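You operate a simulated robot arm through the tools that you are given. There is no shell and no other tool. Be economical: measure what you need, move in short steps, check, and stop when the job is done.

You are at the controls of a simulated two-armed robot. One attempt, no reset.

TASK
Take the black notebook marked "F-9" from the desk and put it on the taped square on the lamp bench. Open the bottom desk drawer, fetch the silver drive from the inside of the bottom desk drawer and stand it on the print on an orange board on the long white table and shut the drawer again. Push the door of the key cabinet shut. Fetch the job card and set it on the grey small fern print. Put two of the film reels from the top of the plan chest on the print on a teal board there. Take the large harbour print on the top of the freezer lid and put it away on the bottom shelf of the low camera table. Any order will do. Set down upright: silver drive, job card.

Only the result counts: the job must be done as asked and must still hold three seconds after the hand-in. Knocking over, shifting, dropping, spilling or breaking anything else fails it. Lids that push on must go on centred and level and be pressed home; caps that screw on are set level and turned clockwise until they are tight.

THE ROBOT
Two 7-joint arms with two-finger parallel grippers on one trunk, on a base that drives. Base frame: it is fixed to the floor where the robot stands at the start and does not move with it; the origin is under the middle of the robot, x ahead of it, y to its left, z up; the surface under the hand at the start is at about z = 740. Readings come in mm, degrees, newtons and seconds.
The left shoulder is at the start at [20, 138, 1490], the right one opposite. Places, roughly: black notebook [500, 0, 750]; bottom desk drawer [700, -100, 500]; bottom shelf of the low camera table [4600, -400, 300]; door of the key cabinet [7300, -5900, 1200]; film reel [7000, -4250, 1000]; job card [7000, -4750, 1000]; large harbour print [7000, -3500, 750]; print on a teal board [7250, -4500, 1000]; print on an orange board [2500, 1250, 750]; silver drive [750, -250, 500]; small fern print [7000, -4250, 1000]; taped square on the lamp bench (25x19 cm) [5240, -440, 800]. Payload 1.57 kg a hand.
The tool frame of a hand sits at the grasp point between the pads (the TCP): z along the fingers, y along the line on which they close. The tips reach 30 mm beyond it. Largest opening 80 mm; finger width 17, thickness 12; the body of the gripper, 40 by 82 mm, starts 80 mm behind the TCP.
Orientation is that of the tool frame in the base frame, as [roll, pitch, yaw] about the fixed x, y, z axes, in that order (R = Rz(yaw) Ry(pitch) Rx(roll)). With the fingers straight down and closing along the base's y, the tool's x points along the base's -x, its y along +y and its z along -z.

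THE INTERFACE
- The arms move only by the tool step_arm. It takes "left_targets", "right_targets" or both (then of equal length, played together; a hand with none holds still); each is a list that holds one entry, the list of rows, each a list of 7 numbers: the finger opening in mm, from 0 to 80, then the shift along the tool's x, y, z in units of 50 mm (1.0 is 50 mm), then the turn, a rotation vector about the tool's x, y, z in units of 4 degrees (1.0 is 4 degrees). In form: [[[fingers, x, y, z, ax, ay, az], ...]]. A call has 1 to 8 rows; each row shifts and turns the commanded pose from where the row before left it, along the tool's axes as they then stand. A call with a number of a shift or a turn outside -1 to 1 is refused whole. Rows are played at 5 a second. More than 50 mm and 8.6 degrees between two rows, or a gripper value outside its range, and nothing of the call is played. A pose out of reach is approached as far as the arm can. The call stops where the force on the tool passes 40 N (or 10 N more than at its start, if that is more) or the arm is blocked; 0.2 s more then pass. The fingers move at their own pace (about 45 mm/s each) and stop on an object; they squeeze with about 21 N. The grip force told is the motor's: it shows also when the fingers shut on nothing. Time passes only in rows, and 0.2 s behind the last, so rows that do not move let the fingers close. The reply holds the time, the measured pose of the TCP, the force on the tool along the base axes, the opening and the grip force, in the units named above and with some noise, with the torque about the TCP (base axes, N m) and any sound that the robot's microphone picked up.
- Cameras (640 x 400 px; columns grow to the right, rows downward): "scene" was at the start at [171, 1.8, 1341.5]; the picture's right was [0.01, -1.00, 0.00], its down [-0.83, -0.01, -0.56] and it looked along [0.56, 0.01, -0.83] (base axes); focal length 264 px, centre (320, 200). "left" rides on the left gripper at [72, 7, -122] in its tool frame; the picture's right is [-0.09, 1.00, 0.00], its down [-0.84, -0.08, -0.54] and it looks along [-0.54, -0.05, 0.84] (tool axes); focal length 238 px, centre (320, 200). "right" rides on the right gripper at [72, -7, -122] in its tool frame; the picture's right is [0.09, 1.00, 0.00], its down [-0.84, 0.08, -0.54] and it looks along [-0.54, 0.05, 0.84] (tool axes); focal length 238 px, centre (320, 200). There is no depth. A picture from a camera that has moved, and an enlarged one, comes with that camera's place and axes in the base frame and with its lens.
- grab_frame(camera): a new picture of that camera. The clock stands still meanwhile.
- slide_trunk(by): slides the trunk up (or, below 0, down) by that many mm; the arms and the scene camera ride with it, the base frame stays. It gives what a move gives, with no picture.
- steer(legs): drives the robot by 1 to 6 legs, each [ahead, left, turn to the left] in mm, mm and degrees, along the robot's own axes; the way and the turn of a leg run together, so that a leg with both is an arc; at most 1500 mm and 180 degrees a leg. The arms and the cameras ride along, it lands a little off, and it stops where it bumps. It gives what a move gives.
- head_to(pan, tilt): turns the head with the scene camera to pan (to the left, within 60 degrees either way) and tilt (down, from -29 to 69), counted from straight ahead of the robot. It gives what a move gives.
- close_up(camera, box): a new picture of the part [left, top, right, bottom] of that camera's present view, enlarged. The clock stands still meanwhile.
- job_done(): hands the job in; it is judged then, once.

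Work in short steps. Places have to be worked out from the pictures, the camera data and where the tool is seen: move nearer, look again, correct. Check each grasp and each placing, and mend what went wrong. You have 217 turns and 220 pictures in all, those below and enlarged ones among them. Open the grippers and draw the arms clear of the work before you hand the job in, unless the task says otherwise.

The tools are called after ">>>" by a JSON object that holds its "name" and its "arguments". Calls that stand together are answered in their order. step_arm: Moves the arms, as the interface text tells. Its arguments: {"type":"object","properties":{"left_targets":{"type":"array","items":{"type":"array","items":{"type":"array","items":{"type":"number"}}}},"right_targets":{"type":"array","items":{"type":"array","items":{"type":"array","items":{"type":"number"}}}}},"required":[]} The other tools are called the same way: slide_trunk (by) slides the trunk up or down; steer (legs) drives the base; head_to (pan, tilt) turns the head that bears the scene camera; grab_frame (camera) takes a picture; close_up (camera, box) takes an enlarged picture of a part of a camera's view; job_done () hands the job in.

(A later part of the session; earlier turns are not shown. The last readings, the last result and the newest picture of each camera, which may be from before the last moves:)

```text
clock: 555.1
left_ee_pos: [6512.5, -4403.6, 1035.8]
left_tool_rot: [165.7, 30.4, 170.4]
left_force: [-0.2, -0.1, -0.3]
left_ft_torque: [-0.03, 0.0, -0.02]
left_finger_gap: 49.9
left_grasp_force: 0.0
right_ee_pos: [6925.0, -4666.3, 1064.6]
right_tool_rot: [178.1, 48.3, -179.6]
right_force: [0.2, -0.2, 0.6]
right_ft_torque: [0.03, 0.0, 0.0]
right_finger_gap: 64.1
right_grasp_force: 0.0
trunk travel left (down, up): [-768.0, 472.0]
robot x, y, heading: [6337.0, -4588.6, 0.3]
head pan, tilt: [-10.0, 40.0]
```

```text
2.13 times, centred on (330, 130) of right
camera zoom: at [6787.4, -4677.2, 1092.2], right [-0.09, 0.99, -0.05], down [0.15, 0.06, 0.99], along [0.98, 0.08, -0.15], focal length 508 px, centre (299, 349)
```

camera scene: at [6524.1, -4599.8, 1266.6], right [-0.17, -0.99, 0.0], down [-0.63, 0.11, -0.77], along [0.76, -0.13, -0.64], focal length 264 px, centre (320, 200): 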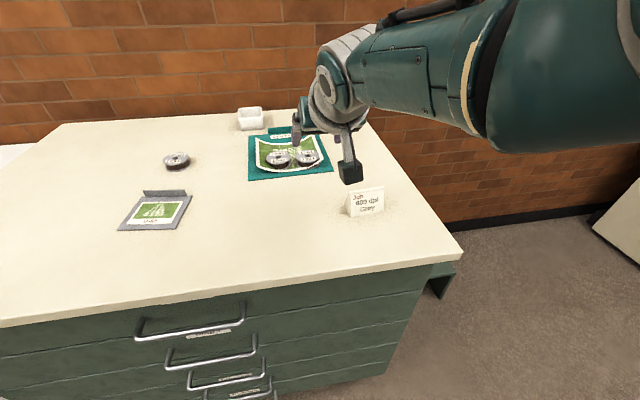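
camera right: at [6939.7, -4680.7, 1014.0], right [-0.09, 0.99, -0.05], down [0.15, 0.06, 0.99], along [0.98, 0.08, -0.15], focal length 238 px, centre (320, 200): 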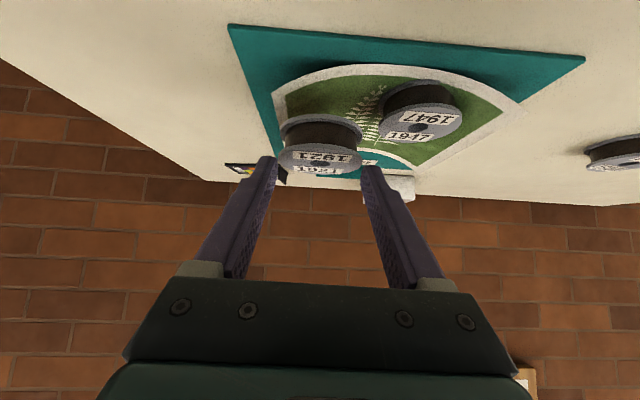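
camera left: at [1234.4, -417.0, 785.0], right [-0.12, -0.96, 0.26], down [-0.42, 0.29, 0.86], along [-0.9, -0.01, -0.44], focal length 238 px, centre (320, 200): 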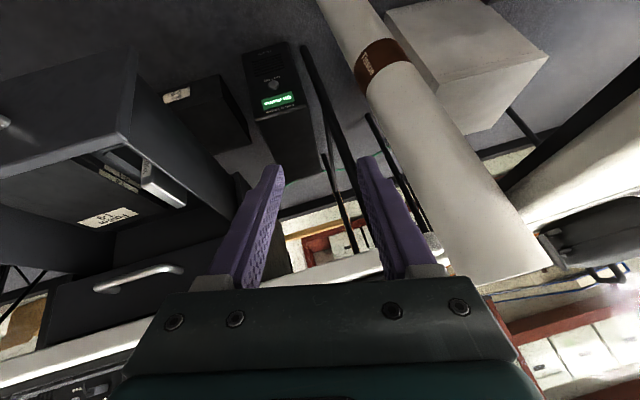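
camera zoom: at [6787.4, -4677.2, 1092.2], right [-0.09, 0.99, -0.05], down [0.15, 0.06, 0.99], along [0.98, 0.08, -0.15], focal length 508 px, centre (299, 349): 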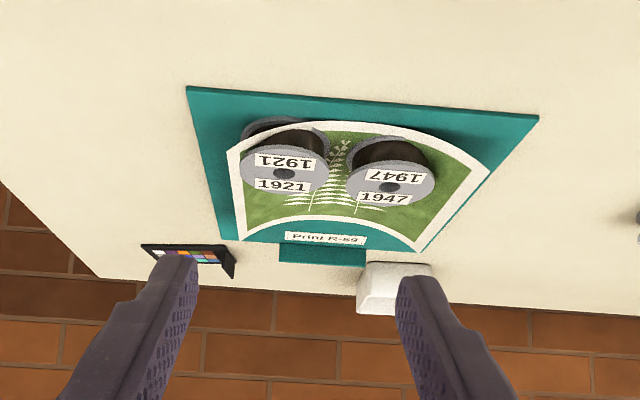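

Both reels are down; reel 1921 overhangs the print's near edge by ~15 mm, so I'll nudge it deeper with closed fingertips. Close, approach in front of it and lower.

>>> {"name": "step_arm", "arguments": {"right_targets": [[[0, 0, -0.05, 0, 0, 0, 0], [0, 0, 0, 0, 0, 0, 0], [0, 0, 0, 0, 0, 0, 0], [0, 0, 0, 0, 0, 0, 0], [0, 0, 0, 0, 0, 0, 0]]]}}

>>> {"name": "steer", "arguments": {"legs": [[98, 0, 0]]}}

>>> {"name": "slide_trunk", "arguments": {"by": -122}}

>>> {"name": "close_up", "arguments": {"camera": "right", "box": [180, 60, 480, 240]}}

```text
clock: 556.4
left_ee_pos: [6512.5, -4404.6, 1034.9]
left_tool_rot: [165.9, 30.4, 170.3]
left_force: [0.2, -1.1, -0.1]
left_ft_torque: [0.04, 0.02, 0.01]
left_finger_gap: 50.3
left_grasp_force: 0.1
right_ee_pos: [6925.0, -4669.4, 1064.0]
right_tool_rot: [178.1, 48.3, -179.6]
right_force: [-0.2, -0.2, 0.1]
right_ft_torque: [0.02, 0.01, 0.0]
right_finger_gap: 0.0
right_grasp_force: 20.4
trunk travel left (down, up): [-768.0, 472.0]
robot x, y, heading: [6341.3, -4588.4, 0.5]
head pan, tilt: [-10.0, 40.0]
```

```text
clock: 557.5
left_ee_pos: [6612.4, -4403.9, 1034.3]
left_tool_rot: [165.9, 30.4, 170.3]
left_force: [0.5, -0.3, -0.9]
left_ft_torque: [0.01, 0.03, 0.0]
left_finger_gap: 50.0
left_grasp_force: 0.0
right_ee_pos: [7024.0, -4670.7, 1064.5]
right_tool_rot: [178.1, 48.3, -179.7]
right_force: [-0.5, 0.0, -0.2]
right_ft_torque: [0.0, 0.03, 0.01]
right_finger_gap: 0.0
right_grasp_force: 21.4
trunk travel left (down, up): [-768.0, 472.0]
robot x, y, heading: [6436.5, -4586.3, 0.2]
head pan, tilt: [-10.0, 40.0]
```

```text
clock: 559.0
left_ee_pos: [6611.4, -4404.1, 913.1]
left_tool_rot: [165.8, 30.4, 170.2]
left_force: [0.2, 0.1, 0.1]
left_ft_torque: [0.01, -0.02, 0.0]
left_finger_gap: 50.0
left_grasp_force: 0.1
right_ee_pos: [7023.0, -4670.8, 942.0]
right_tool_rot: [178.1, 48.3, -179.9]
right_force: [-0.1, -0.1, -0.4]
right_ft_torque: [-0.01, -0.01, 0.02]
right_finger_gap: 0.3
right_grasp_force: 21.4
trunk travel left (down, up): [-646.0, 594.0]
robot x, y, heading: [6439.0, -4584.9, 0.2]
head pan, tilt: [-10.0, 40.0]
```

```text
2.13 times, centred on (330, 150) of right
camera zoom: at [6885.4, -4680.4, 970.0], right [-0.09, 0.99, -0.05], down [0.15, 0.06, 0.99], along [0.98, 0.08, -0.15], focal length 508 px, centre (299, 307)
```

zoom: 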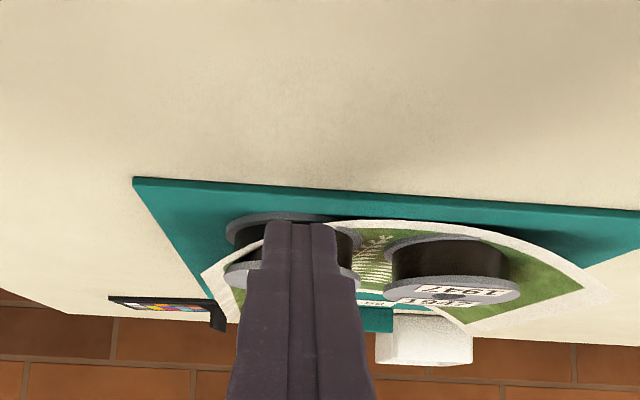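

In line with the reel. Lower 8 mm more and push forward 46 mm (≈25 mm of travel after contact).

>>> {"name": "slide_trunk", "arguments": {"by": -8}}

>>> {"name": "steer", "arguments": {"legs": [[46, 0, 0]]}}

>>> {"name": "steer", "arguments": {"legs": [[-60, 0, 0]]}}

>>> {"name": "close_up", "arguments": {"camera": "scene", "box": [230, 60, 430, 185]}}

>>> {"name": "close_up", "arguments": {"camera": "right", "box": [180, 60, 480, 240]}}

```text
clock: 559.6
left_ee_pos: [6612.2, -4404.3, 903.3]
left_tool_rot: [165.9, 30.4, 170.2]
left_force: [-0.6, 1.0, 0.6]
left_ft_torque: [0.01, 0.01, 0.01]
left_finger_gap: 50.0
left_grasp_force: 0.1
right_ee_pos: [7023.3, -4671.5, 934.2]
right_tool_rot: [178.1, 48.3, -179.8]
right_force: [0.0, 0.2, -0.2]
right_ft_torque: [0.01, 0.01, -0.06]
right_finger_gap: 0.0
right_grasp_force: 20.6
trunk travel left (down, up): [-638.0, 602.0]
robot x, y, heading: [6441.0, -4587.2, 0.1]
head pan, tilt: [-10.0, 40.0]
```

```text
clock: 560.5
left_ee_pos: [6657.0, -4403.9, 904.7]
left_tool_rot: [165.8, 30.4, 170.3]
left_force: [0.2, 0.4, -0.4]
left_ft_torque: [0.01, 0.01, -0.02]
left_finger_gap: 50.0
left_grasp_force: 0.1
right_ee_pos: [7068.3, -4670.7, 934.8]
right_tool_rot: [178.1, 48.4, -179.8]
right_force: [0.0, 0.4, -0.9]
right_ft_torque: [0.0, 0.01, 0.0]
right_finger_gap: 0.1
right_grasp_force: 21.1
trunk travel left (down, up): [-638.0, 602.0]
robot x, y, heading: [6483.1, -4584.7, 0.2]
head pan, tilt: [-10.0, 40.0]
```

```text
clock: 561.5
left_ee_pos: [6596.0, -4403.5, 905.1]
left_tool_rot: [165.9, 30.4, 170.4]
left_force: [0.5, -0.9, 0.0]
left_ft_torque: [0.0, -0.02, -0.01]
left_finger_gap: 50.2
left_grasp_force: 0.1
right_ee_pos: [7008.7, -4671.3, 934.3]
right_tool_rot: [178.2, 48.3, -179.7]
right_force: [-0.3, -0.2, -0.8]
right_ft_torque: [0.0, -0.02, -0.01]
right_finger_gap: 0.0
right_grasp_force: 21.1
trunk travel left (down, up): [-638.0, 602.0]
robot x, y, heading: [6422.0, -4586.9, -0.1]
head pan, tilt: [-10.0, 40.0]
```

```text
3.20 times, centred on (330, 122) of scene
camera zoom: at [6607.2, -4599.7, 1136.5], right [-0.17, -0.99, 0.0], down [-0.63, 0.11, -0.77], along [0.75, -0.13, -0.64], focal length 844 px, centre (288, 448)
```

zoom: 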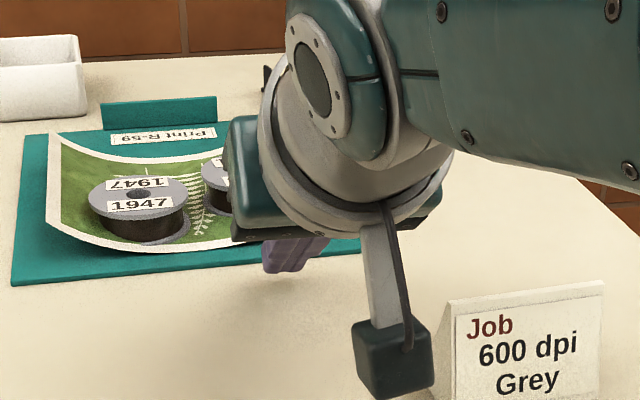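

```text
2.13 times, centred on (330, 150) of right
camera zoom: at [6870.4, -4680.2, 961.9], right [-0.09, 0.99, -0.05], down [0.15, 0.06, 0.99], along [0.98, 0.08, -0.15], focal length 508 px, centre (299, 307)
```

zoom: 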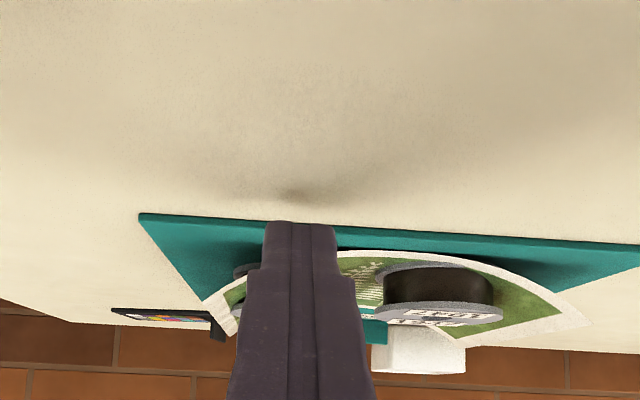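

Raise and view the result on the print.

>>> {"name": "slide_trunk", "arguments": {"by": 200}}

>>> {"name": "steer", "arguments": {"legs": [[-60, 0, 0]]}}

>>> {"name": "grab_frame", "arguments": {"camera": "right"}}

>>> {"name": "grab_frame", "arguments": {"camera": "scene"}}

```text
clock: 563.6
left_ee_pos: [6596.4, -4403.7, 1103.8]
left_tool_rot: [165.8, 30.4, 170.3]
left_force: [0.3, 0.2, 0.3]
left_ft_torque: [-0.01, -0.03, -0.02]
left_finger_gap: 50.0
left_grasp_force: 0.3
right_ee_pos: [7008.3, -4670.5, 1135.2]
right_tool_rot: [178.1, 48.2, -179.7]
right_force: [0.2, 0.3, -0.3]
right_ft_torque: [0.02, 0.0, -0.02]
right_finger_gap: 0.0
right_grasp_force: 20.7
trunk travel left (down, up): [-838.0, 402.0]
robot x, y, heading: [6429.4, -4585.9, 0.3]
head pan, tilt: [-10.0, 40.0]
```

```text
clock: 564.6
left_ee_pos: [6535.5, -4403.3, 1105.1]
left_tool_rot: [165.8, 30.4, 170.4]
left_force: [0.2, -0.2, -0.3]
left_ft_torque: [0.0, 0.0, 0.04]
left_finger_gap: 50.2
left_grasp_force: 0.2
right_ee_pos: [6947.2, -4670.1, 1134.1]
right_tool_rot: [178.1, 48.4, -179.7]
right_force: [0.8, 0.1, 0.7]
right_ft_torque: [0.04, -0.01, -0.01]
right_finger_gap: 0.2
right_grasp_force: 20.7
trunk travel left (down, up): [-838.0, 402.0]
robot x, y, heading: [6365.2, -4587.7, 0.5]
head pan, tilt: [-10.0, 40.0]
```

```text
45 pictures are left
camera right: at [6810.0, -4680.3, 1162.1], right [-0.09, 0.99, -0.05], down [0.15, 0.06, 0.99], along [0.98, 0.08, -0.15], focal length 238 px, centre (320, 200)
```

right: 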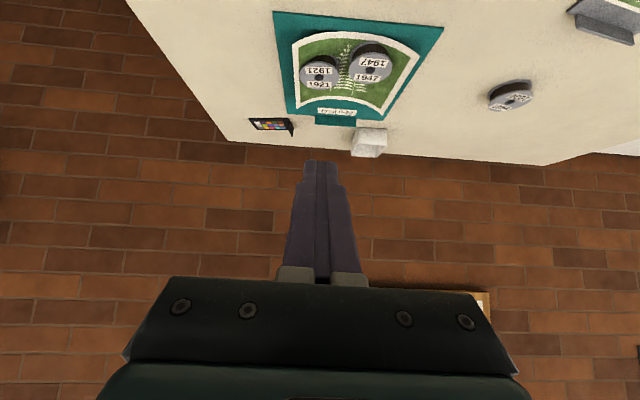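

```text
44 pictures are left
camera scene: at [6546.6, -4599.9, 1336.6], right [-0.17, -0.99, 0.0], down [-0.63, 0.11, -0.77], along [0.76, -0.13, -0.64], focal length 264 px, centre (320, 200)
```

scene: 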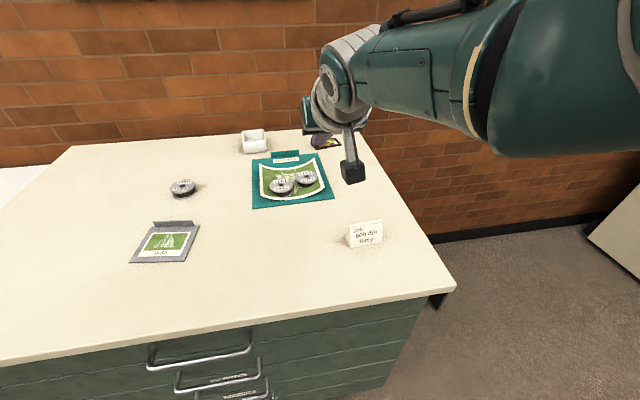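

Both reels are well on the print. Now the job card at ≈[6908,-4764] (≈65 mm wide, tent-shaped). Shift the robot so the right hand is above it, open fully and lower part-way.

>>> {"name": "steer", "arguments": {"legs": [[-75, -94, -0.5]]}}

>>> {"name": "step_arm", "arguments": {"right_targets": [[[80, 0, 0, 0, 0, 0, 0], [80, 0, 0, 0, 0, 0, 0], [80, 0, 0, 0, 0, 0, 0], [80, 0, 0, 0, 0, 0, 0]]]}}

>>> {"name": "slide_trunk", "arguments": {"by": -110}}

>>> {"name": "grab_frame", "arguments": {"camera": "right"}}

```text
clock: 565.8
left_ee_pos: [6462.8, -4500.0, 1104.5]
left_tool_rot: [165.8, 30.4, 169.5]
left_force: [1.0, 0.5, -0.9]
left_ft_torque: [0.02, 0.0, 0.02]
left_finger_gap: 49.9
left_grasp_force: 0.0
right_ee_pos: [6872.1, -4773.5, 1135.3]
right_tool_rot: [178.1, 48.3, 179.6]
right_force: [-0.1, 0.7, 0.1]
right_ft_torque: [0.01, 0.02, 0.01]
right_finger_gap: 0.0
right_grasp_force: 21.0
trunk travel left (down, up): [-838.0, 402.0]
robot x, y, heading: [6287.0, -4684.0, -0.7]
head pan, tilt: [-10.0, 40.0]
```

```text
clock: 566.8
left_ee_pos: [6463.3, -4500.8, 1105.0]
left_tool_rot: [165.8, 30.3, 169.5]
left_force: [-0.4, 0.6, 0.2]
left_ft_torque: [0.01, 0.01, -0.01]
left_finger_gap: 50.0
left_grasp_force: 0.1
right_ee_pos: [6871.9, -4773.0, 1135.7]
right_tool_rot: [178.1, 48.3, 179.4]
right_force: [-0.4, -0.2, 0.7]
right_ft_torque: [-0.02, 0.02, 0.02]
right_finger_gap: 80.0
right_grasp_force: 0.0
trunk travel left (down, up): [-838.0, 402.0]
robot x, y, heading: [6287.1, -4682.4, -0.5]
head pan, tilt: [-10.0, 40.0]
```

```text
clock: 568.2
left_ee_pos: [6463.9, -4499.8, 995.5]
left_tool_rot: [165.8, 30.4, 169.5]
left_force: [0.6, -0.1, -0.4]
left_ft_torque: [-0.01, -0.02, 0.02]
left_finger_gap: 49.8
left_grasp_force: 0.1
right_ee_pos: [6871.1, -4773.2, 1025.2]
right_tool_rot: [178.1, 48.3, 179.4]
right_force: [-0.1, -0.2, -0.4]
right_ft_torque: [0.02, -0.02, -0.03]
right_finger_gap: 79.9
right_grasp_force: 0.1
trunk travel left (down, up): [-728.0, 512.0]
robot x, y, heading: [6287.3, -4678.1, -0.6]
head pan, tilt: [-10.0, 40.0]
```

```text
43 pictures are left
camera right: at [6733.9, -4781.2, 1052.3], right [-0.08, 1.0, -0.05], down [0.15, 0.06, 0.99], along [0.99, 0.07, -0.15], focal length 238 px, centre (320, 200)
```

right: 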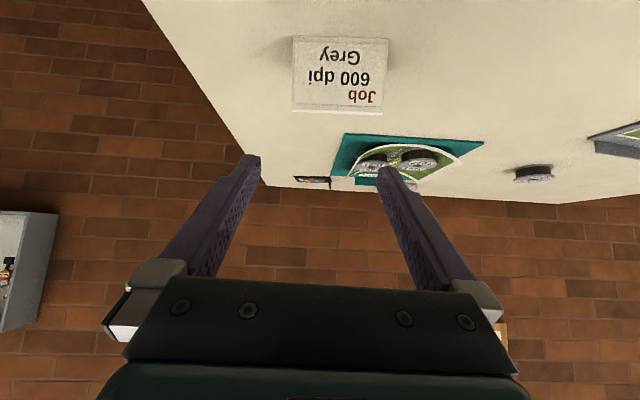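

The card is ≈73 mm wide, rotated ≈7°, bottom front x≈6895, ridge ≈954. Align the tool (yaw +7.5°, roll fix) and move above it with full opening.

>>> {"name": "step_arm", "arguments": {"right_targets": [[[80, 0, 0, 0, -0.475, 0, -0.63], [80, 0, 0, 0, -0.475, 0, -0.63], [80, 0.068, 0.092, 0.48, 0, 0, 0], [80, 0.068, 0.092, 0.48, 0, 0, 0], [80, 0, 0, 0, 0, 0, 0]]]}}

>>> {"name": "close_up", "arguments": {"camera": "right", "box": [160, 0, 480, 200]}}

>>> {"name": "head_to", "arguments": {"pan": -20, "tilt": 40}}

>>> {"name": "grab_frame", "arguments": {"camera": "scene"}}

```text
clock: 569.5
left_ee_pos: [6462.6, -4501.2, 994.8]
left_tool_rot: [165.7, 30.5, 169.5]
left_force: [-0.6, -0.8, 0.0]
left_ft_torque: [-0.03, -0.01, 0.0]
left_finger_gap: 49.9
left_grasp_force: 0.1
right_ee_pos: [6869.6, -4759.2, 1021.7]
right_tool_rot: [-180.0, 48.4, -172.9]
right_force: [0.0, -0.8, 0.0]
right_ft_torque: [-0.01, 0.0, -0.01]
right_finger_gap: 80.0
right_grasp_force: 0.0
right hand out of reach, approached as far as the arm can: row 3, 4
trunk travel left (down, up): [-728.0, 512.0]
robot x, y, heading: [6289.1, -4683.4, -0.5]
head pan, tilt: [-10.0, 40.0]
```

```text
2.00 times, centred on (320, 100) of right
camera zoom: at [6734.1, -4781.1, 1048.8], right [-0.18, 0.98, -0.07], down [0.14, 0.1, 0.99], along [0.97, 0.17, -0.15], focal length 477 px, centre (320, 400)
```

zoom: 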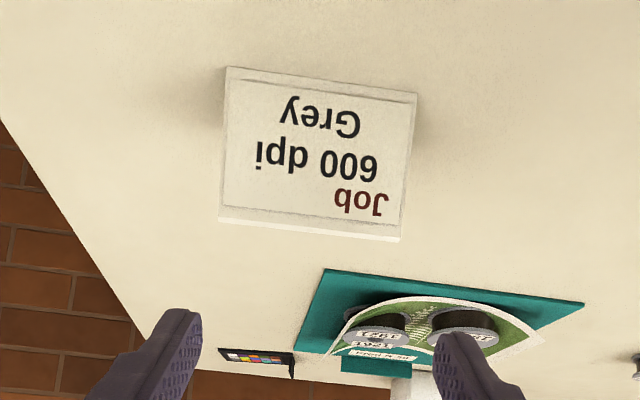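

```text
clock: 570.2
left_ee_pos: [6463.0, -4501.0, 995.6]
left_tool_rot: [165.8, 30.4, 169.5]
left_force: [0.4, 0.2, -0.4]
left_ft_torque: [-0.02, 0.03, -0.01]
left_finger_gap: 50.0
left_grasp_force: 0.0
right_ee_pos: [6869.9, -4758.4, 1021.3]
right_tool_rot: [-180.0, 48.4, -172.9]
right_force: [0.0, 0.5, -0.7]
right_ft_torque: [0.03, 0.0, 0.0]
right_finger_gap: 79.8
right_grasp_force: 0.0
trunk travel left (down, up): [-728.0, 512.0]
robot x, y, heading: [6291.2, -4681.6, -0.4]
head pan, tilt: [-20.0, 40.0]
```

```text
41 pictures are left
camera scene: at [6467.5, -4711.6, 1226.6], right [-0.35, -0.94, 0.0], down [-0.6, 0.22, -0.77], along [0.72, -0.27, -0.64], focal length 264 px, centre (320, 200)
```

scene: 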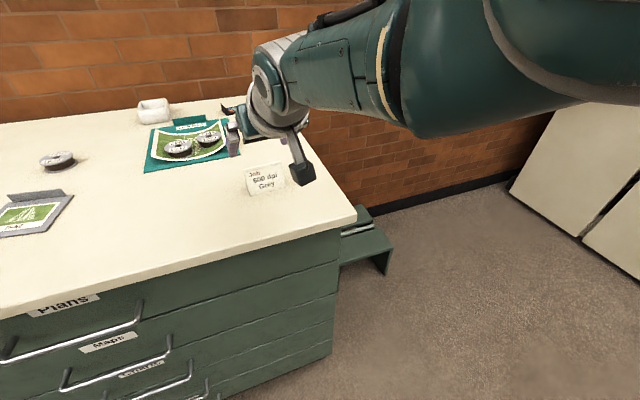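

The arm is at its limit, so move the base 28 ahead, lower 30, and shift the hand 5.7 mm to −y (card midline); then verify.

>>> {"name": "steer", "arguments": {"legs": [[28, 0, 0]]}}

>>> {"name": "slide_trunk", "arguments": {"by": -32}}

>>> {"name": "step_arm", "arguments": {"right_targets": [[[80, 0, -0.115, 0, 0.15, 0, 0.13], [80, 0, 0, 0, 0, 0, 0]]]}}

>>> {"name": "close_up", "arguments": {"camera": "right", "box": [160, 0, 480, 200]}}

```text
clock: 571.0
left_ee_pos: [6490.7, -4501.3, 995.8]
left_tool_rot: [165.8, 30.4, 169.5]
left_force: [-0.1, 0.2, -0.5]
left_ft_torque: [0.01, 0.03, 0.0]
left_finger_gap: 49.9
left_grasp_force: 0.1
right_ee_pos: [6897.7, -4759.7, 1020.4]
right_tool_rot: [180.0, 48.4, -172.9]
right_force: [0.6, 1.5, 0.2]
right_ft_torque: [0.0, -0.01, 0.01]
right_finger_gap: 79.9
right_grasp_force: 0.0
trunk travel left (down, up): [-728.0, 512.0]
robot x, y, heading: [6315.6, -4682.3, -0.6]
head pan, tilt: [-20.0, 40.0]
```

```text
clock: 571.8
left_ee_pos: [6491.0, -4501.1, 962.8]
left_tool_rot: [165.8, 30.4, 169.5]
left_force: [0.3, -0.5, -0.1]
left_ft_torque: [0.04, -0.01, -0.01]
left_finger_gap: 50.1
left_grasp_force: 0.1
right_ee_pos: [6897.8, -4759.6, 989.6]
right_tool_rot: [180.0, 48.3, -172.8]
right_force: [0.3, 0.5, 0.6]
right_ft_torque: [-0.01, -0.03, 0.01]
right_finger_gap: 79.9
right_grasp_force: 0.0
trunk travel left (down, up): [-696.0, 544.0]
robot x, y, heading: [6312.3, -4683.4, -0.4]
head pan, tilt: [-20.0, 40.0]
```

```text
clock: 572.4
left_ee_pos: [6490.6, -4501.5, 963.9]
left_tool_rot: [165.8, 30.5, 169.5]
left_force: [1.2, -0.1, 0.1]
left_ft_torque: [-0.02, 0.02, -0.01]
left_finger_gap: 49.9
left_grasp_force: 0.0
right_ee_pos: [6897.1, -4764.3, 990.0]
right_tool_rot: [-180.0, 48.3, -173.7]
right_force: [0.8, 0.1, 0.3]
right_ft_torque: [-0.02, 0.0, -0.03]
right_finger_gap: 79.9
right_grasp_force: 0.1
trunk travel left (down, up): [-696.0, 544.0]
robot x, y, heading: [6315.5, -4679.4, -0.4]
head pan, tilt: [-20.0, 40.0]
```

```text
2.00 times, centred on (320, 100) of right
camera zoom: at [6761.7, -4785.6, 1017.4], right [-0.17, 0.98, -0.07], down [0.14, 0.09, 0.99], along [0.98, 0.16, -0.15], focal length 477 px, centre (320, 400)
```

zoom: 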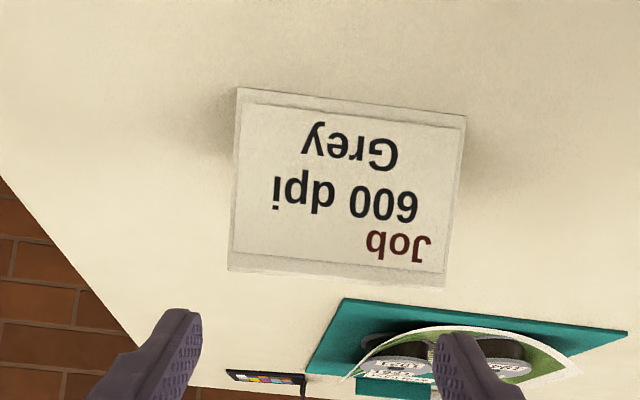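

The card is now 3 mm to +y of the finger midline, aligned in yaw. Correct and descend 28 mm, then check.

>>> {"name": "step_arm", "arguments": {"right_targets": [[[80, 0, 0.064, 0, 0, 0, 0], [80, 0, 0, 0, 0, 0, 0]]]}}

>>> {"name": "slide_trunk", "arguments": {"by": -26}}

>>> {"name": "close_up", "arguments": {"camera": "right", "box": [160, 0, 480, 200]}}

```text
clock: 573.0
left_ee_pos: [6491.1, -4500.8, 963.9]
left_tool_rot: [165.8, 30.4, 169.5]
left_force: [-0.2, 0.7, 0.1]
left_ft_torque: [-0.05, 0.02, 0.02]
left_finger_gap: 50.1
left_grasp_force: 0.0
right_ee_pos: [6897.7, -4761.3, 989.5]
right_tool_rot: [180.0, 48.3, -173.6]
right_force: [0.9, -1.3, -0.5]
right_ft_torque: [0.01, -0.03, -0.06]
right_finger_gap: 80.1
right_grasp_force: 0.1
trunk travel left (down, up): [-696.0, 544.0]
robot x, y, heading: [6312.9, -4681.1, -0.6]
head pan, tilt: [-20.0, 40.0]
```

```text
clock: 573.7
left_ee_pos: [6491.5, -4501.2, 937.8]
left_tool_rot: [165.9, 30.3, 169.5]
left_force: [-0.5, -0.3, 0.5]
left_ft_torque: [0.0, -0.02, 0.01]
left_finger_gap: 50.1
left_grasp_force: 0.1
right_ee_pos: [6898.3, -4762.0, 963.4]
right_tool_rot: [180.0, 48.4, -173.8]
right_force: [0.3, -0.9, 0.4]
right_ft_torque: [-0.01, 0.01, 0.01]
right_finger_gap: 80.0
right_grasp_force: 0.1
trunk travel left (down, up): [-670.0, 570.0]
robot x, y, heading: [6312.7, -4681.7, -0.7]
head pan, tilt: [-20.0, 40.0]
```

```text
2.00 times, centred on (320, 100) of right
camera zoom: at [6761.7, -4782.1, 991.2], right [-0.17, 0.98, -0.07], down [0.14, 0.09, 0.99], along [0.98, 0.16, -0.15], focal length 477 px, centre (320, 400)
```

zoom: 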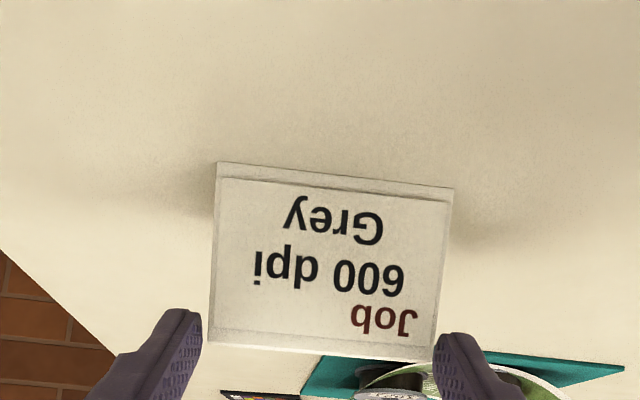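

Perfectly centred (margins ≈4 mm). Descend 30 mm and close.

>>> {"name": "slide_trunk", "arguments": {"by": -29}}

>>> {"name": "step_arm", "arguments": {"right_targets": [[[74, 0, 0, 0, 0, 0, 0], [68, 0, 0, 0, 0, 0, 0], [62, 0, 0, 0, 0, 0, 0], [60, 0, 0, 0, 0, 0, 0]]]}}

>>> {"name": "close_up", "arguments": {"camera": "right", "box": [160, 40, 480, 240]}}

```text
clock: 574.4
left_ee_pos: [6490.9, -4501.3, 908.6]
left_tool_rot: [165.7, 30.4, 169.5]
left_force: [0.2, 0.5, 0.7]
left_ft_torque: [0.01, -0.02, 0.0]
left_finger_gap: 50.1
left_grasp_force: 0.1
right_ee_pos: [6897.7, -4762.0, 936.1]
right_tool_rot: [-179.9, 48.4, -173.8]
right_force: [0.1, -0.1, 0.6]
right_ft_torque: [0.01, 0.01, 0.01]
right_finger_gap: 79.8
right_grasp_force: 0.1
trunk travel left (down, up): [-641.0, 599.0]
robot x, y, heading: [6313.9, -4681.0, -0.7]
head pan, tilt: [-20.0, 40.0]
```

```text
clock: 575.4
left_ee_pos: [6490.7, -4501.2, 909.0]
left_tool_rot: [165.8, 30.4, 169.5]
left_force: [-0.3, -0.3, -0.9]
left_ft_torque: [-0.02, -0.02, -0.01]
left_finger_gap: 50.1
left_grasp_force: 0.2
right_ee_pos: [6898.4, -4761.5, 935.1]
right_tool_rot: [180.0, 48.4, -173.7]
right_force: [-0.9, 0.0, 1.3]
right_ft_torque: [-0.03, -0.01, -0.04]
right_finger_gap: 73.0
right_grasp_force: 21.2
trunk travel left (down, up): [-641.0, 599.0]
robot x, y, heading: [6320.0, -4681.7, -0.6]
head pan, tilt: [-20.0, 40.0]
```

```text
2.00 times, centred on (320, 140) of right
camera zoom: at [6761.7, -4782.2, 962.3], right [-0.17, 0.98, -0.07], down [0.14, 0.09, 0.99], along [0.98, 0.16, -0.15], focal length 477 px, centre (320, 320)
```

zoom: 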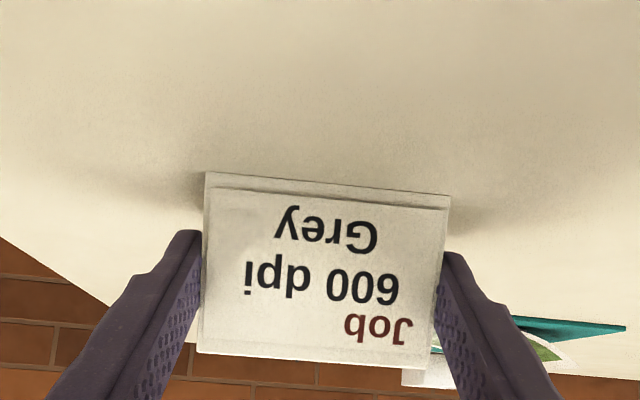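

Gripped at 73 mm. Lift 80 and carry to above the fern print (≈[6970,-4335]).

>>> {"name": "slide_trunk", "arguments": {"by": 80}}

>>> {"name": "steer", "arguments": {"legs": [[0, 426, 0.6], [57, 0, 0]]}}

>>> {"name": "grab_frame", "arguments": {"camera": "right"}}

>>> {"name": "head_to", "arguments": {"pan": -10, "tilt": 45}}

>>> {"name": "grab_frame", "arguments": {"camera": "scene"}}

```text
clock: 576.6
left_ee_pos: [6491.8, -4500.2, 988.1]
left_tool_rot: [165.9, 30.4, 169.4]
left_force: [0.6, 0.8, -0.8]
left_ft_torque: [0.01, -0.02, -0.04]
left_finger_gap: 50.0
left_grasp_force: 0.0
right_ee_pos: [6898.3, -4761.5, 1015.0]
right_tool_rot: [-179.9, 48.4, -173.7]
right_force: [0.3, 0.0, -0.3]
right_ft_torque: [-0.02, 0.0, -0.03]
right_finger_gap: 73.1
right_grasp_force: 21.0
trunk travel left (down, up): [-721.0, 519.0]
robot x, y, heading: [6317.4, -4681.1, -0.8]
head pan, tilt: [-20.0, 40.0]
```

```text
clock: 579.7
left_ee_pos: [6548.8, -4079.3, 988.3]
left_tool_rot: [165.9, 30.4, 169.8]
left_force: [-0.1, 0.6, 0.1]
left_ft_torque: [-0.01, 0.0, 0.02]
left_finger_gap: 50.0
left_grasp_force: 0.1
right_ee_pos: [6956.9, -4335.3, 1015.3]
right_tool_rot: [180.0, 48.4, -173.4]
right_force: [-0.8, -0.1, 0.0]
right_ft_torque: [0.0, 0.0, -0.03]
right_finger_gap: 72.7
right_grasp_force: 21.2
trunk travel left (down, up): [-721.0, 519.0]
robot x, y, heading: [6371.3, -4261.1, -0.4]
head pan, tilt: [-20.0, 40.0]
```

```text
37 pictures are left
camera right: at [6821.1, -4357.7, 1042.1], right [-0.18, 0.98, -0.07], down [0.14, 0.09, 0.99], along [0.97, 0.16, -0.15], focal length 238 px, centre (320, 200)
```

right: 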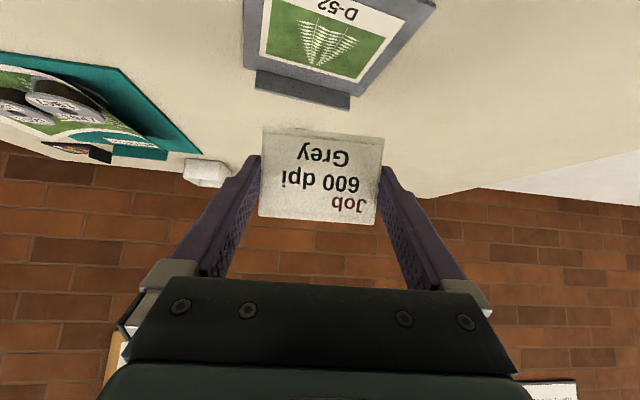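

```text
clock: 580.5
left_ee_pos: [6549.5, -4078.7, 987.1]
left_tool_rot: [165.8, 30.3, 169.8]
left_force: [0.1, -0.2, -0.2]
left_ft_torque: [0.02, 0.01, 0.03]
left_finger_gap: 49.9
left_grasp_force: 0.1
right_ee_pos: [6957.9, -4336.9, 1014.9]
right_tool_rot: [-179.9, 48.4, -173.4]
right_force: [0.2, 0.2, -0.7]
right_ft_torque: [0.03, 0.0, -0.01]
right_finger_gap: 72.8
right_grasp_force: 20.8
trunk travel left (down, up): [-721.0, 519.0]
robot x, y, heading: [6378.2, -4261.0, -0.3]
head pan, tilt: [-10.0, 45.0]
```

```text
36 pictures are left
camera scene: at [6554.5, -4274.0, 1212.3], right [-0.18, -0.98, 0.0], down [-0.7, 0.13, -0.71], along [0.7, -0.13, -0.71], focal length 264 px, centre (320, 200)
```

scene: 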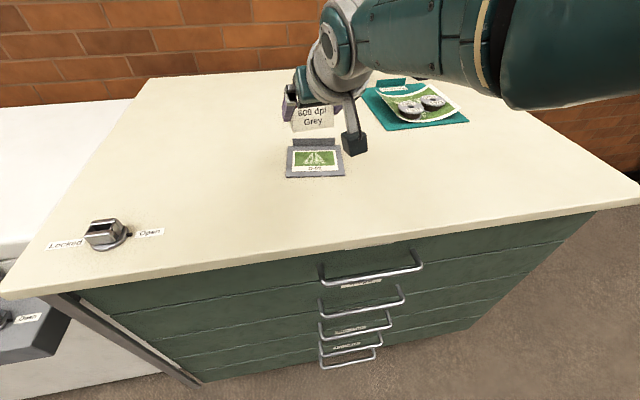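

Card centre ≈[6971,-4335] vs print centre ≈[6967,-4338] — good. Lower the trunk 70, check, then touch down.

>>> {"name": "slide_trunk", "arguments": {"by": -68}}

>>> {"name": "close_up", "arguments": {"camera": "scene", "box": [250, 60, 390, 160]}}

>>> {"name": "close_up", "arguments": {"camera": "right", "box": [180, 40, 460, 220]}}

```text
clock: 581.5
left_ee_pos: [6549.0, -4079.2, 920.2]
left_tool_rot: [165.7, 30.4, 169.8]
left_force: [-1.0, 0.7, 0.1]
left_ft_torque: [0.02, 0.0, 0.04]
left_finger_gap: 50.3
left_grasp_force: 0.1
right_ee_pos: [6956.8, -4336.9, 945.3]
right_tool_rot: [179.9, 48.4, -173.5]
right_force: [-0.8, 0.0, -0.2]
right_ft_torque: [0.0, -0.02, 0.0]
right_finger_gap: 72.9
right_grasp_force: 21.0
trunk travel left (down, up): [-653.0, 587.0]
robot x, y, heading: [6374.0, -4258.5, -0.0]
head pan, tilt: [-10.0, 45.0]
```

```text
4.00 times, centred on (320, 110) of scene
camera zoom: at [6554.6, -4274.0, 1144.3], right [-0.18, -0.98, 0.0], down [-0.7, 0.13, -0.71], along [0.7, -0.13, -0.71], focal length 1055 px, centre (320, 560)
```

zoom: 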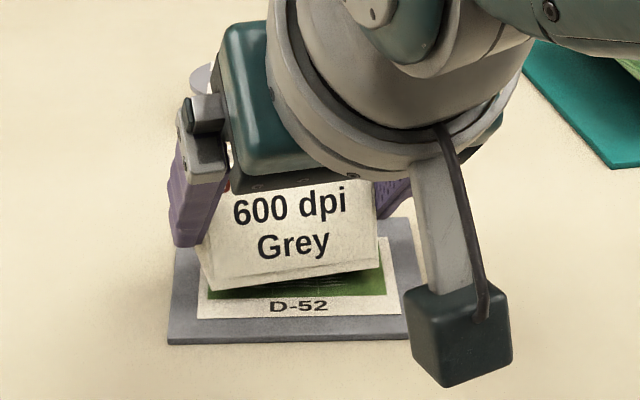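

```text
2.22 times, centred on (320, 130) of right
camera zoom: at [6821.1, -4357.7, 974.1], right [-0.18, 0.98, -0.07], down [0.14, 0.09, 0.99], along [0.97, 0.16, -0.15], focal length 530 px, centre (320, 356)
```

zoom: 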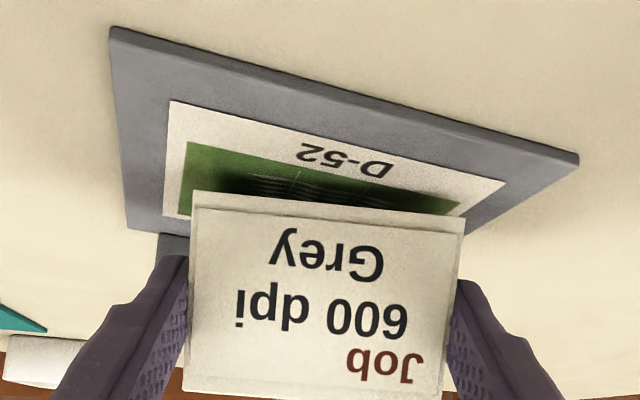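

Well centred over the fern print. Touch down in small steps.

>>> {"name": "slide_trunk", "arguments": {"by": -5}}

>>> {"name": "slide_trunk", "arguments": {"by": -2}}

```text
clock: 582.1
left_ee_pos: [6547.8, -4077.3, 915.1]
left_tool_rot: [165.8, 30.4, 169.8]
left_force: [0.3, 0.3, -0.5]
left_ft_torque: [-0.02, 0.02, -0.02]
left_finger_gap: 50.1
left_grasp_force: 0.1
right_ee_pos: [6957.8, -4336.3, 942.1]
right_tool_rot: [180.0, 48.4, -173.5]
right_force: [0.6, -0.5, 0.4]
right_ft_torque: [-0.01, 0.01, 0.0]
right_finger_gap: 72.7
right_grasp_force: 20.9
trunk travel left (down, up): [-648.0, 592.0]
robot x, y, heading: [6371.7, -4261.2, -0.3]
head pan, tilt: [-10.0, 45.0]
```

```text
clock: 582.6
left_ee_pos: [6548.2, -4078.5, 913.5]
left_tool_rot: [165.8, 30.4, 169.8]
left_force: [-0.8, -0.5, 0.7]
left_ft_torque: [0.0, 0.02, -0.03]
left_finger_gap: 50.1
left_grasp_force: 0.0
right_ee_pos: [6957.2, -4337.9, 940.2]
right_tool_rot: [-180.0, 48.3, -173.4]
right_force: [1.2, 0.1, 0.1]
right_ft_torque: [-0.04, -0.02, -0.04]
right_finger_gap: 72.7
right_grasp_force: 20.8
trunk travel left (down, up): [-646.0, 594.0]
robot x, y, heading: [6372.8, -4258.0, -0.4]
head pan, tilt: [-10.0, 45.0]
```

>>> {"name": "slide_trunk", "arguments": {"by": -2}}

>>> {"name": "slide_trunk", "arguments": {"by": -1.5}}

```text
clock: 583.1
left_ee_pos: [6549.2, -4077.7, 911.3]
left_tool_rot: [165.8, 30.3, 169.8]
left_force: [-0.4, 0.1, 0.6]
left_ft_torque: [0.01, 0.01, 0.04]
left_finger_gap: 50.3
left_grasp_force: 0.0
right_ee_pos: [6958.1, -4337.3, 939.1]
right_tool_rot: [-179.9, 48.4, -173.3]
right_force: [-0.9, -0.5, 4.3]
right_ft_torque: [-0.15, -0.03, -0.01]
right_finger_gap: 72.5
right_grasp_force: 21.0
trunk travel left (down, up): [-644.0, 596.0]
robot x, y, heading: [6372.5, -4261.9, -0.3]
head pan, tilt: [-10.0, 45.0]
```

```text
clock: 583.6
left_ee_pos: [6549.6, -4078.7, 909.2]
left_tool_rot: [165.8, 30.4, 169.8]
left_force: [0.5, -0.3, -0.2]
left_ft_torque: [0.0, 0.0, 0.01]
left_finger_gap: 49.9
left_grasp_force: 0.2
right_ee_pos: [6959.4, -4335.6, 938.7]
right_tool_rot: [-180.0, 48.8, -173.2]
right_force: [-3.5, 0.5, 12.5]
right_ft_torque: [-0.13, 0.01, -0.03]
right_finger_gap: 72.7
right_grasp_force: 20.9
trunk travel left (down, up): [-642.0, 598.0]
robot x, y, heading: [6376.9, -4257.6, -0.2]
head pan, tilt: [-10.0, 45.0]
```

Contact (12 N). Open and lift straight up.

>>> {"name": "step_arm", "arguments": {"right_targets": [[[76, 0, 0, 0, 0, 0, 0], [80, 0, 0, 0, 0, 0, 0], [80, 0, 0, 0, 0, 0, 0]]]}}

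>>> {"name": "slide_trunk", "arguments": {"by": 130}}

>>> {"name": "steer", "arguments": {"legs": [[-300, 0, 0]]}}

>>> {"name": "grab_frame", "arguments": {"camera": "scene"}}

```text
clock: 584.4
left_ee_pos: [6548.1, -4078.3, 909.6]
left_tool_rot: [165.8, 30.4, 169.8]
left_force: [-0.1, -0.6, -0.3]
left_ft_torque: [0.02, 0.04, -0.01]
left_finger_gap: 50.0
left_grasp_force: 0.0
right_ee_pos: [6958.0, -4336.8, 935.9]
right_tool_rot: [180.0, 48.3, -173.3]
right_force: [0.3, 0.5, -0.2]
right_ft_torque: [0.02, 0.02, 0.02]
right_finger_gap: 80.1
right_grasp_force: 0.0
trunk travel left (down, up): [-642.0, 598.0]
robot x, y, heading: [6373.1, -4263.4, -0.3]
head pan, tilt: [-10.0, 45.0]
```

```text
clock: 586.0
left_ee_pos: [6549.4, -4078.2, 1039.6]
left_tool_rot: [165.9, 30.3, 169.8]
left_force: [0.9, 0.2, 0.2]
left_ft_torque: [0.0, -0.02, 0.0]
left_finger_gap: 49.8
left_grasp_force: 0.0
right_ee_pos: [6956.9, -4337.4, 1066.8]
right_tool_rot: [180.0, 48.4, -173.4]
right_force: [-1.1, -0.5, -0.5]
right_ft_torque: [-0.03, 0.0, -0.02]
right_finger_gap: 79.8
right_grasp_force: 0.1
trunk travel left (down, up): [-772.0, 468.0]
robot x, y, heading: [6378.7, -4261.6, -0.4]
head pan, tilt: [-10.0, 45.0]
```

```text
clock: 588.0
left_ee_pos: [6248.1, -4077.5, 1040.0]
left_tool_rot: [165.8, 30.4, 169.7]
left_force: [-0.9, 1.2, 0.7]
left_ft_torque: [-0.03, 0.01, 0.0]
left_finger_gap: 50.0
left_grasp_force: 0.1
right_ee_pos: [6655.0, -4336.6, 1067.2]
right_tool_rot: [-180.0, 48.5, -173.6]
right_force: [-0.4, 0.3, -0.3]
right_ft_torque: [-0.03, 0.0, 0.0]
right_finger_gap: 80.0
right_grasp_force: 0.1
trunk travel left (down, up): [-772.0, 468.0]
robot x, y, heading: [6067.5, -4255.5, -0.4]
head pan, tilt: [-10.0, 45.0]
```

```text
33 pictures are left
camera scene: at [6252.2, -4272.9, 1263.8], right [-0.18, -0.98, 0.0], down [-0.7, 0.13, -0.71], along [0.7, -0.13, -0.71], focal length 264 px, centre (320, 200)
```

scene: 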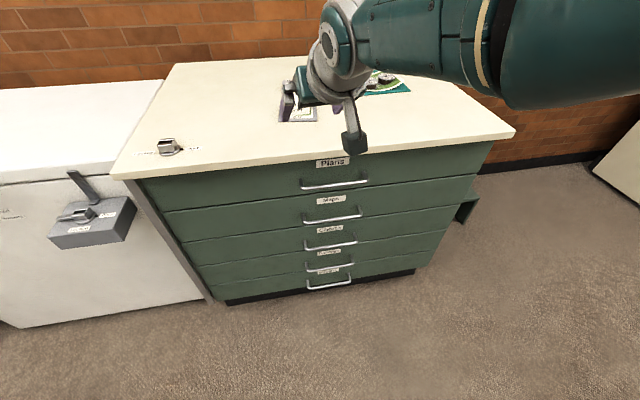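

Move right toward the key cabinet and look back at the chest and at the cabinet.

>>> {"name": "steer", "arguments": {"legs": [[0, -900, 0]]}}

>>> {"name": "head_to", "arguments": {"pan": 40, "tilt": 20}}

>>> {"name": "close_up", "arguments": {"camera": "scene", "box": [240, 120, 480, 270]}}

>>> {"name": "head_to", "arguments": {"pan": -25, "tilt": 15}}

>>> {"name": "grab_frame", "arguments": {"camera": "scene"}}

```text
clock: 592.7
left_ee_pos: [6247.2, -4958.8, 1039.0]
left_tool_rot: [165.8, 30.4, 170.8]
left_force: [-0.4, 0.5, -0.7]
left_ft_torque: [0.0, 0.0, -0.02]
left_finger_gap: 49.8
left_grasp_force: 0.0
right_ee_pos: [6659.2, -5209.9, 1066.3]
right_tool_rot: [180.0, 48.4, -172.3]
right_force: [-0.1, 0.5, -0.1]
right_ft_torque: [0.0, 0.01, 0.0]
right_finger_gap: 80.0
right_grasp_force: 0.0
trunk travel left (down, up): [-772.0, 468.0]
robot x, y, heading: [6076.2, -5145.0, 0.7]
head pan, tilt: [-10.0, 45.0]
```

```text
clock: 593.9
left_ee_pos: [6246.7, -4959.6, 1039.7]
left_tool_rot: [165.8, 30.4, 170.8]
left_force: [-0.2, -0.2, -0.4]
left_ft_torque: [-0.02, 0.01, 0.0]
left_finger_gap: 50.2
left_grasp_force: 0.0
right_ee_pos: [6659.9, -5210.2, 1065.4]
right_tool_rot: [180.0, 48.3, -172.3]
right_force: [-0.1, 0.2, -0.7]
right_ft_torque: [-0.02, 0.0, -0.01]
right_finger_gap: 80.1
right_grasp_force: 0.0
trunk travel left (down, up): [-772.0, 468.0]
robot x, y, heading: [6075.2, -5145.0, 0.7]
head pan, tilt: [40.0, 20.0]
```

```text
2.67 times, centred on (360, 195) of scene
camera zoom: at [6246.7, -5081.4, 1302.4], right [0.65, -0.76, 0.0], down [-0.26, -0.22, -0.94], along [0.71, 0.61, -0.34], focal length 704 px, centre (213, 213)
```

zoom: 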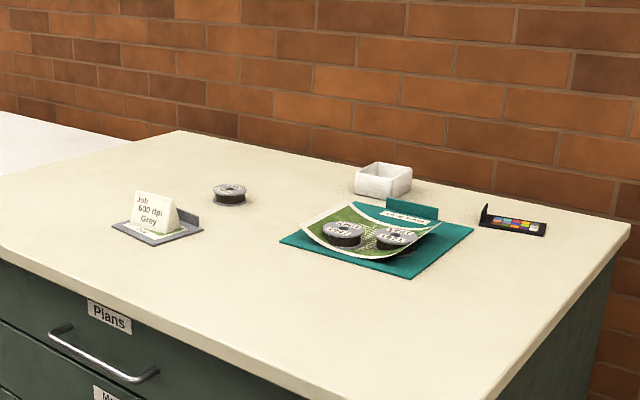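

```text
clock: 595.3
left_ee_pos: [6247.6, -4959.9, 1039.7]
left_tool_rot: [165.7, 30.3, 170.8]
left_force: [0.0, -0.6, -0.5]
left_ft_torque: [-0.02, -0.01, 0.02]
left_finger_gap: 49.9
left_grasp_force: 0.0
right_ee_pos: [6661.6, -5211.0, 1066.8]
right_tool_rot: [-180.0, 48.4, -172.3]
right_force: [-0.2, -0.5, 0.4]
right_ft_torque: [0.01, 0.01, 0.01]
right_finger_gap: 79.9
right_grasp_force: 0.0
trunk travel left (down, up): [-772.0, 468.0]
robot x, y, heading: [6078.8, -5147.8, 0.6]
head pan, tilt: [-25.0, 15.0]
```

```text
31 pictures are left
camera scene: at [6261.4, -5180.4, 1310.6], right [-0.41, -0.91, 0.0], down [-0.24, 0.11, -0.97], along [0.88, -0.4, -0.26], focal length 264 px, centre (320, 200)
```

scene: 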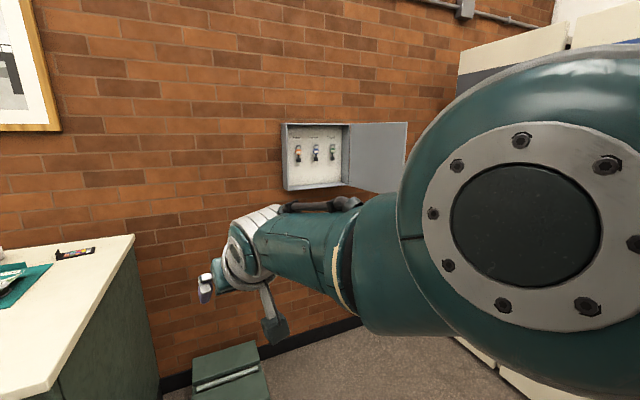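

Job card stands on the fern print and both reels lie on the teal print. Now the key cabinet: its door sticks out from the wall (hinge ≈[7250,-5772], outer edge ≈[6975,-5824], z 1100–1334). I close the fingers, raise, and go to its right side.

>>> {"name": "step_arm", "arguments": {"right_targets": [[[0, 0, 0, 0, 0, 0, 0], [0, 0, 0, 0, 0, 0, 0], [0, 0, 0, 0, 0, 0, 0], [0, 0, 0, 0, 0, 0, 0], [0, 0, 0, 0, 0, 0, 0]]]}}

>>> {"name": "slide_trunk", "arguments": {"by": 150}}

>>> {"name": "steer", "arguments": {"legs": [[0, -720, -0.7]]}}

>>> {"name": "head_to", "arguments": {"pan": 0, "tilt": 20}}

>>> {"name": "grab_frame", "arguments": {"camera": "scene"}}

>>> {"name": "grab_frame", "arguments": {"camera": "right"}}

```text
clock: 596.5
left_ee_pos: [6248.2, -4959.7, 1039.3]
left_tool_rot: [165.8, 30.3, 170.8]
left_force: [-0.4, 0.1, 0.1]
left_ft_torque: [-0.01, -0.02, 0.02]
left_finger_gap: 50.2
left_grasp_force: 0.1
right_ee_pos: [6660.9, -5210.3, 1066.5]
right_tool_rot: [180.0, 48.4, -172.3]
right_force: [-0.2, -0.1, -0.1]
right_ft_torque: [-0.04, -0.02, 0.01]
right_finger_gap: 0.0
right_grasp_force: 14.8
trunk travel left (down, up): [-772.0, 468.0]
robot x, y, heading: [6073.1, -5146.7, 1.0]
head pan, tilt: [-25.0, 15.0]
```

```text
clock: 598.2
left_ee_pos: [6247.9, -4960.1, 1189.5]
left_tool_rot: [165.8, 30.4, 170.8]
left_force: [1.7, -0.4, 0.9]
left_ft_torque: [0.0, 0.02, -0.07]
left_finger_gap: 50.3
left_grasp_force: 0.0
right_ee_pos: [6659.3, -5210.2, 1216.0]
right_tool_rot: [179.9, 48.4, -172.3]
right_force: [0.3, 0.3, 0.7]
right_ft_torque: [0.01, -0.01, -0.03]
right_finger_gap: 0.3
right_grasp_force: 20.9
trunk travel left (down, up): [-922.0, 318.0]
robot x, y, heading: [6072.4, -5144.7, 0.8]
head pan, tilt: [-25.0, 15.0]
```

```text
clock: 602.2
left_ee_pos: [6255.7, -5690.5, 1189.5]
left_tool_rot: [165.8, 30.4, 170.3]
left_force: [0.2, 0.7, 0.9]
left_ft_torque: [0.02, 0.0, -0.02]
left_finger_gap: 49.8
left_grasp_force: 0.1
right_ee_pos: [6665.5, -5946.8, 1215.7]
right_tool_rot: [-180.0, 48.4, -173.1]
right_force: [-0.1, -0.1, 0.1]
right_ft_torque: [-0.02, 0.01, -0.01]
right_finger_gap: 0.2
right_grasp_force: 21.1
trunk travel left (down, up): [-922.0, 318.0]
robot x, y, heading: [6082.9, -5872.7, 0.2]
head pan, tilt: [-25.0, 15.0]
```

```text
clock: 603.1
left_ee_pos: [6255.9, -5692.4, 1189.8]
left_tool_rot: [165.8, 30.4, 170.3]
left_force: [0.0, 0.1, -0.7]
left_ft_torque: [-0.03, -0.04, -0.03]
left_finger_gap: 50.0
left_grasp_force: 0.0
right_ee_pos: [6665.4, -5947.4, 1216.1]
right_tool_rot: [180.0, 48.5, -173.0]
right_force: [-0.4, 1.0, -0.3]
right_ft_torque: [-0.03, 0.01, -0.02]
right_finger_gap: 0.0
right_grasp_force: 20.8
trunk travel left (down, up): [-922.0, 318.0]
robot x, y, heading: [6079.9, -5871.1, 0.2]
head pan, tilt: [0.0, 20.0]
```

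```text
30 pictures are left
camera scene: at [6275.6, -5873.2, 1452.5], right [0.0, -1.0, 0.0], down [-0.34, 0.0, -0.94], along [0.94, 0.0, -0.34], focal length 264 px, centre (320, 200)
```

scene: 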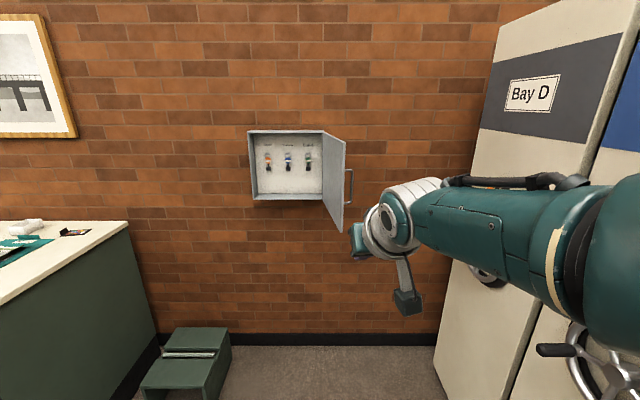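

```text
29 pictures are left
camera right: at [6529.7, -5969.0, 1243.6], right [-0.18, 0.98, -0.07], down [0.14, 0.1, 0.99], along [0.97, 0.17, -0.15], focal length 238 px, centre (320, 200)
```

right: 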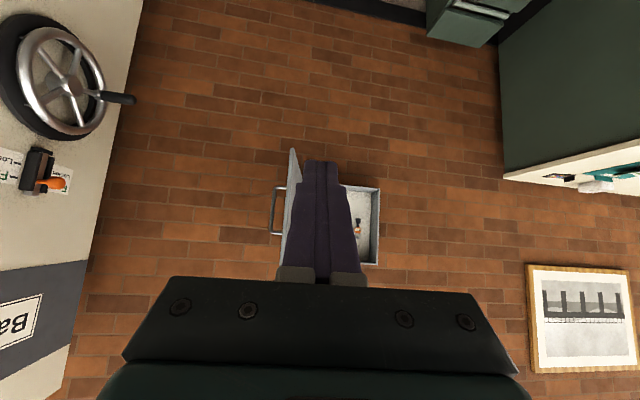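

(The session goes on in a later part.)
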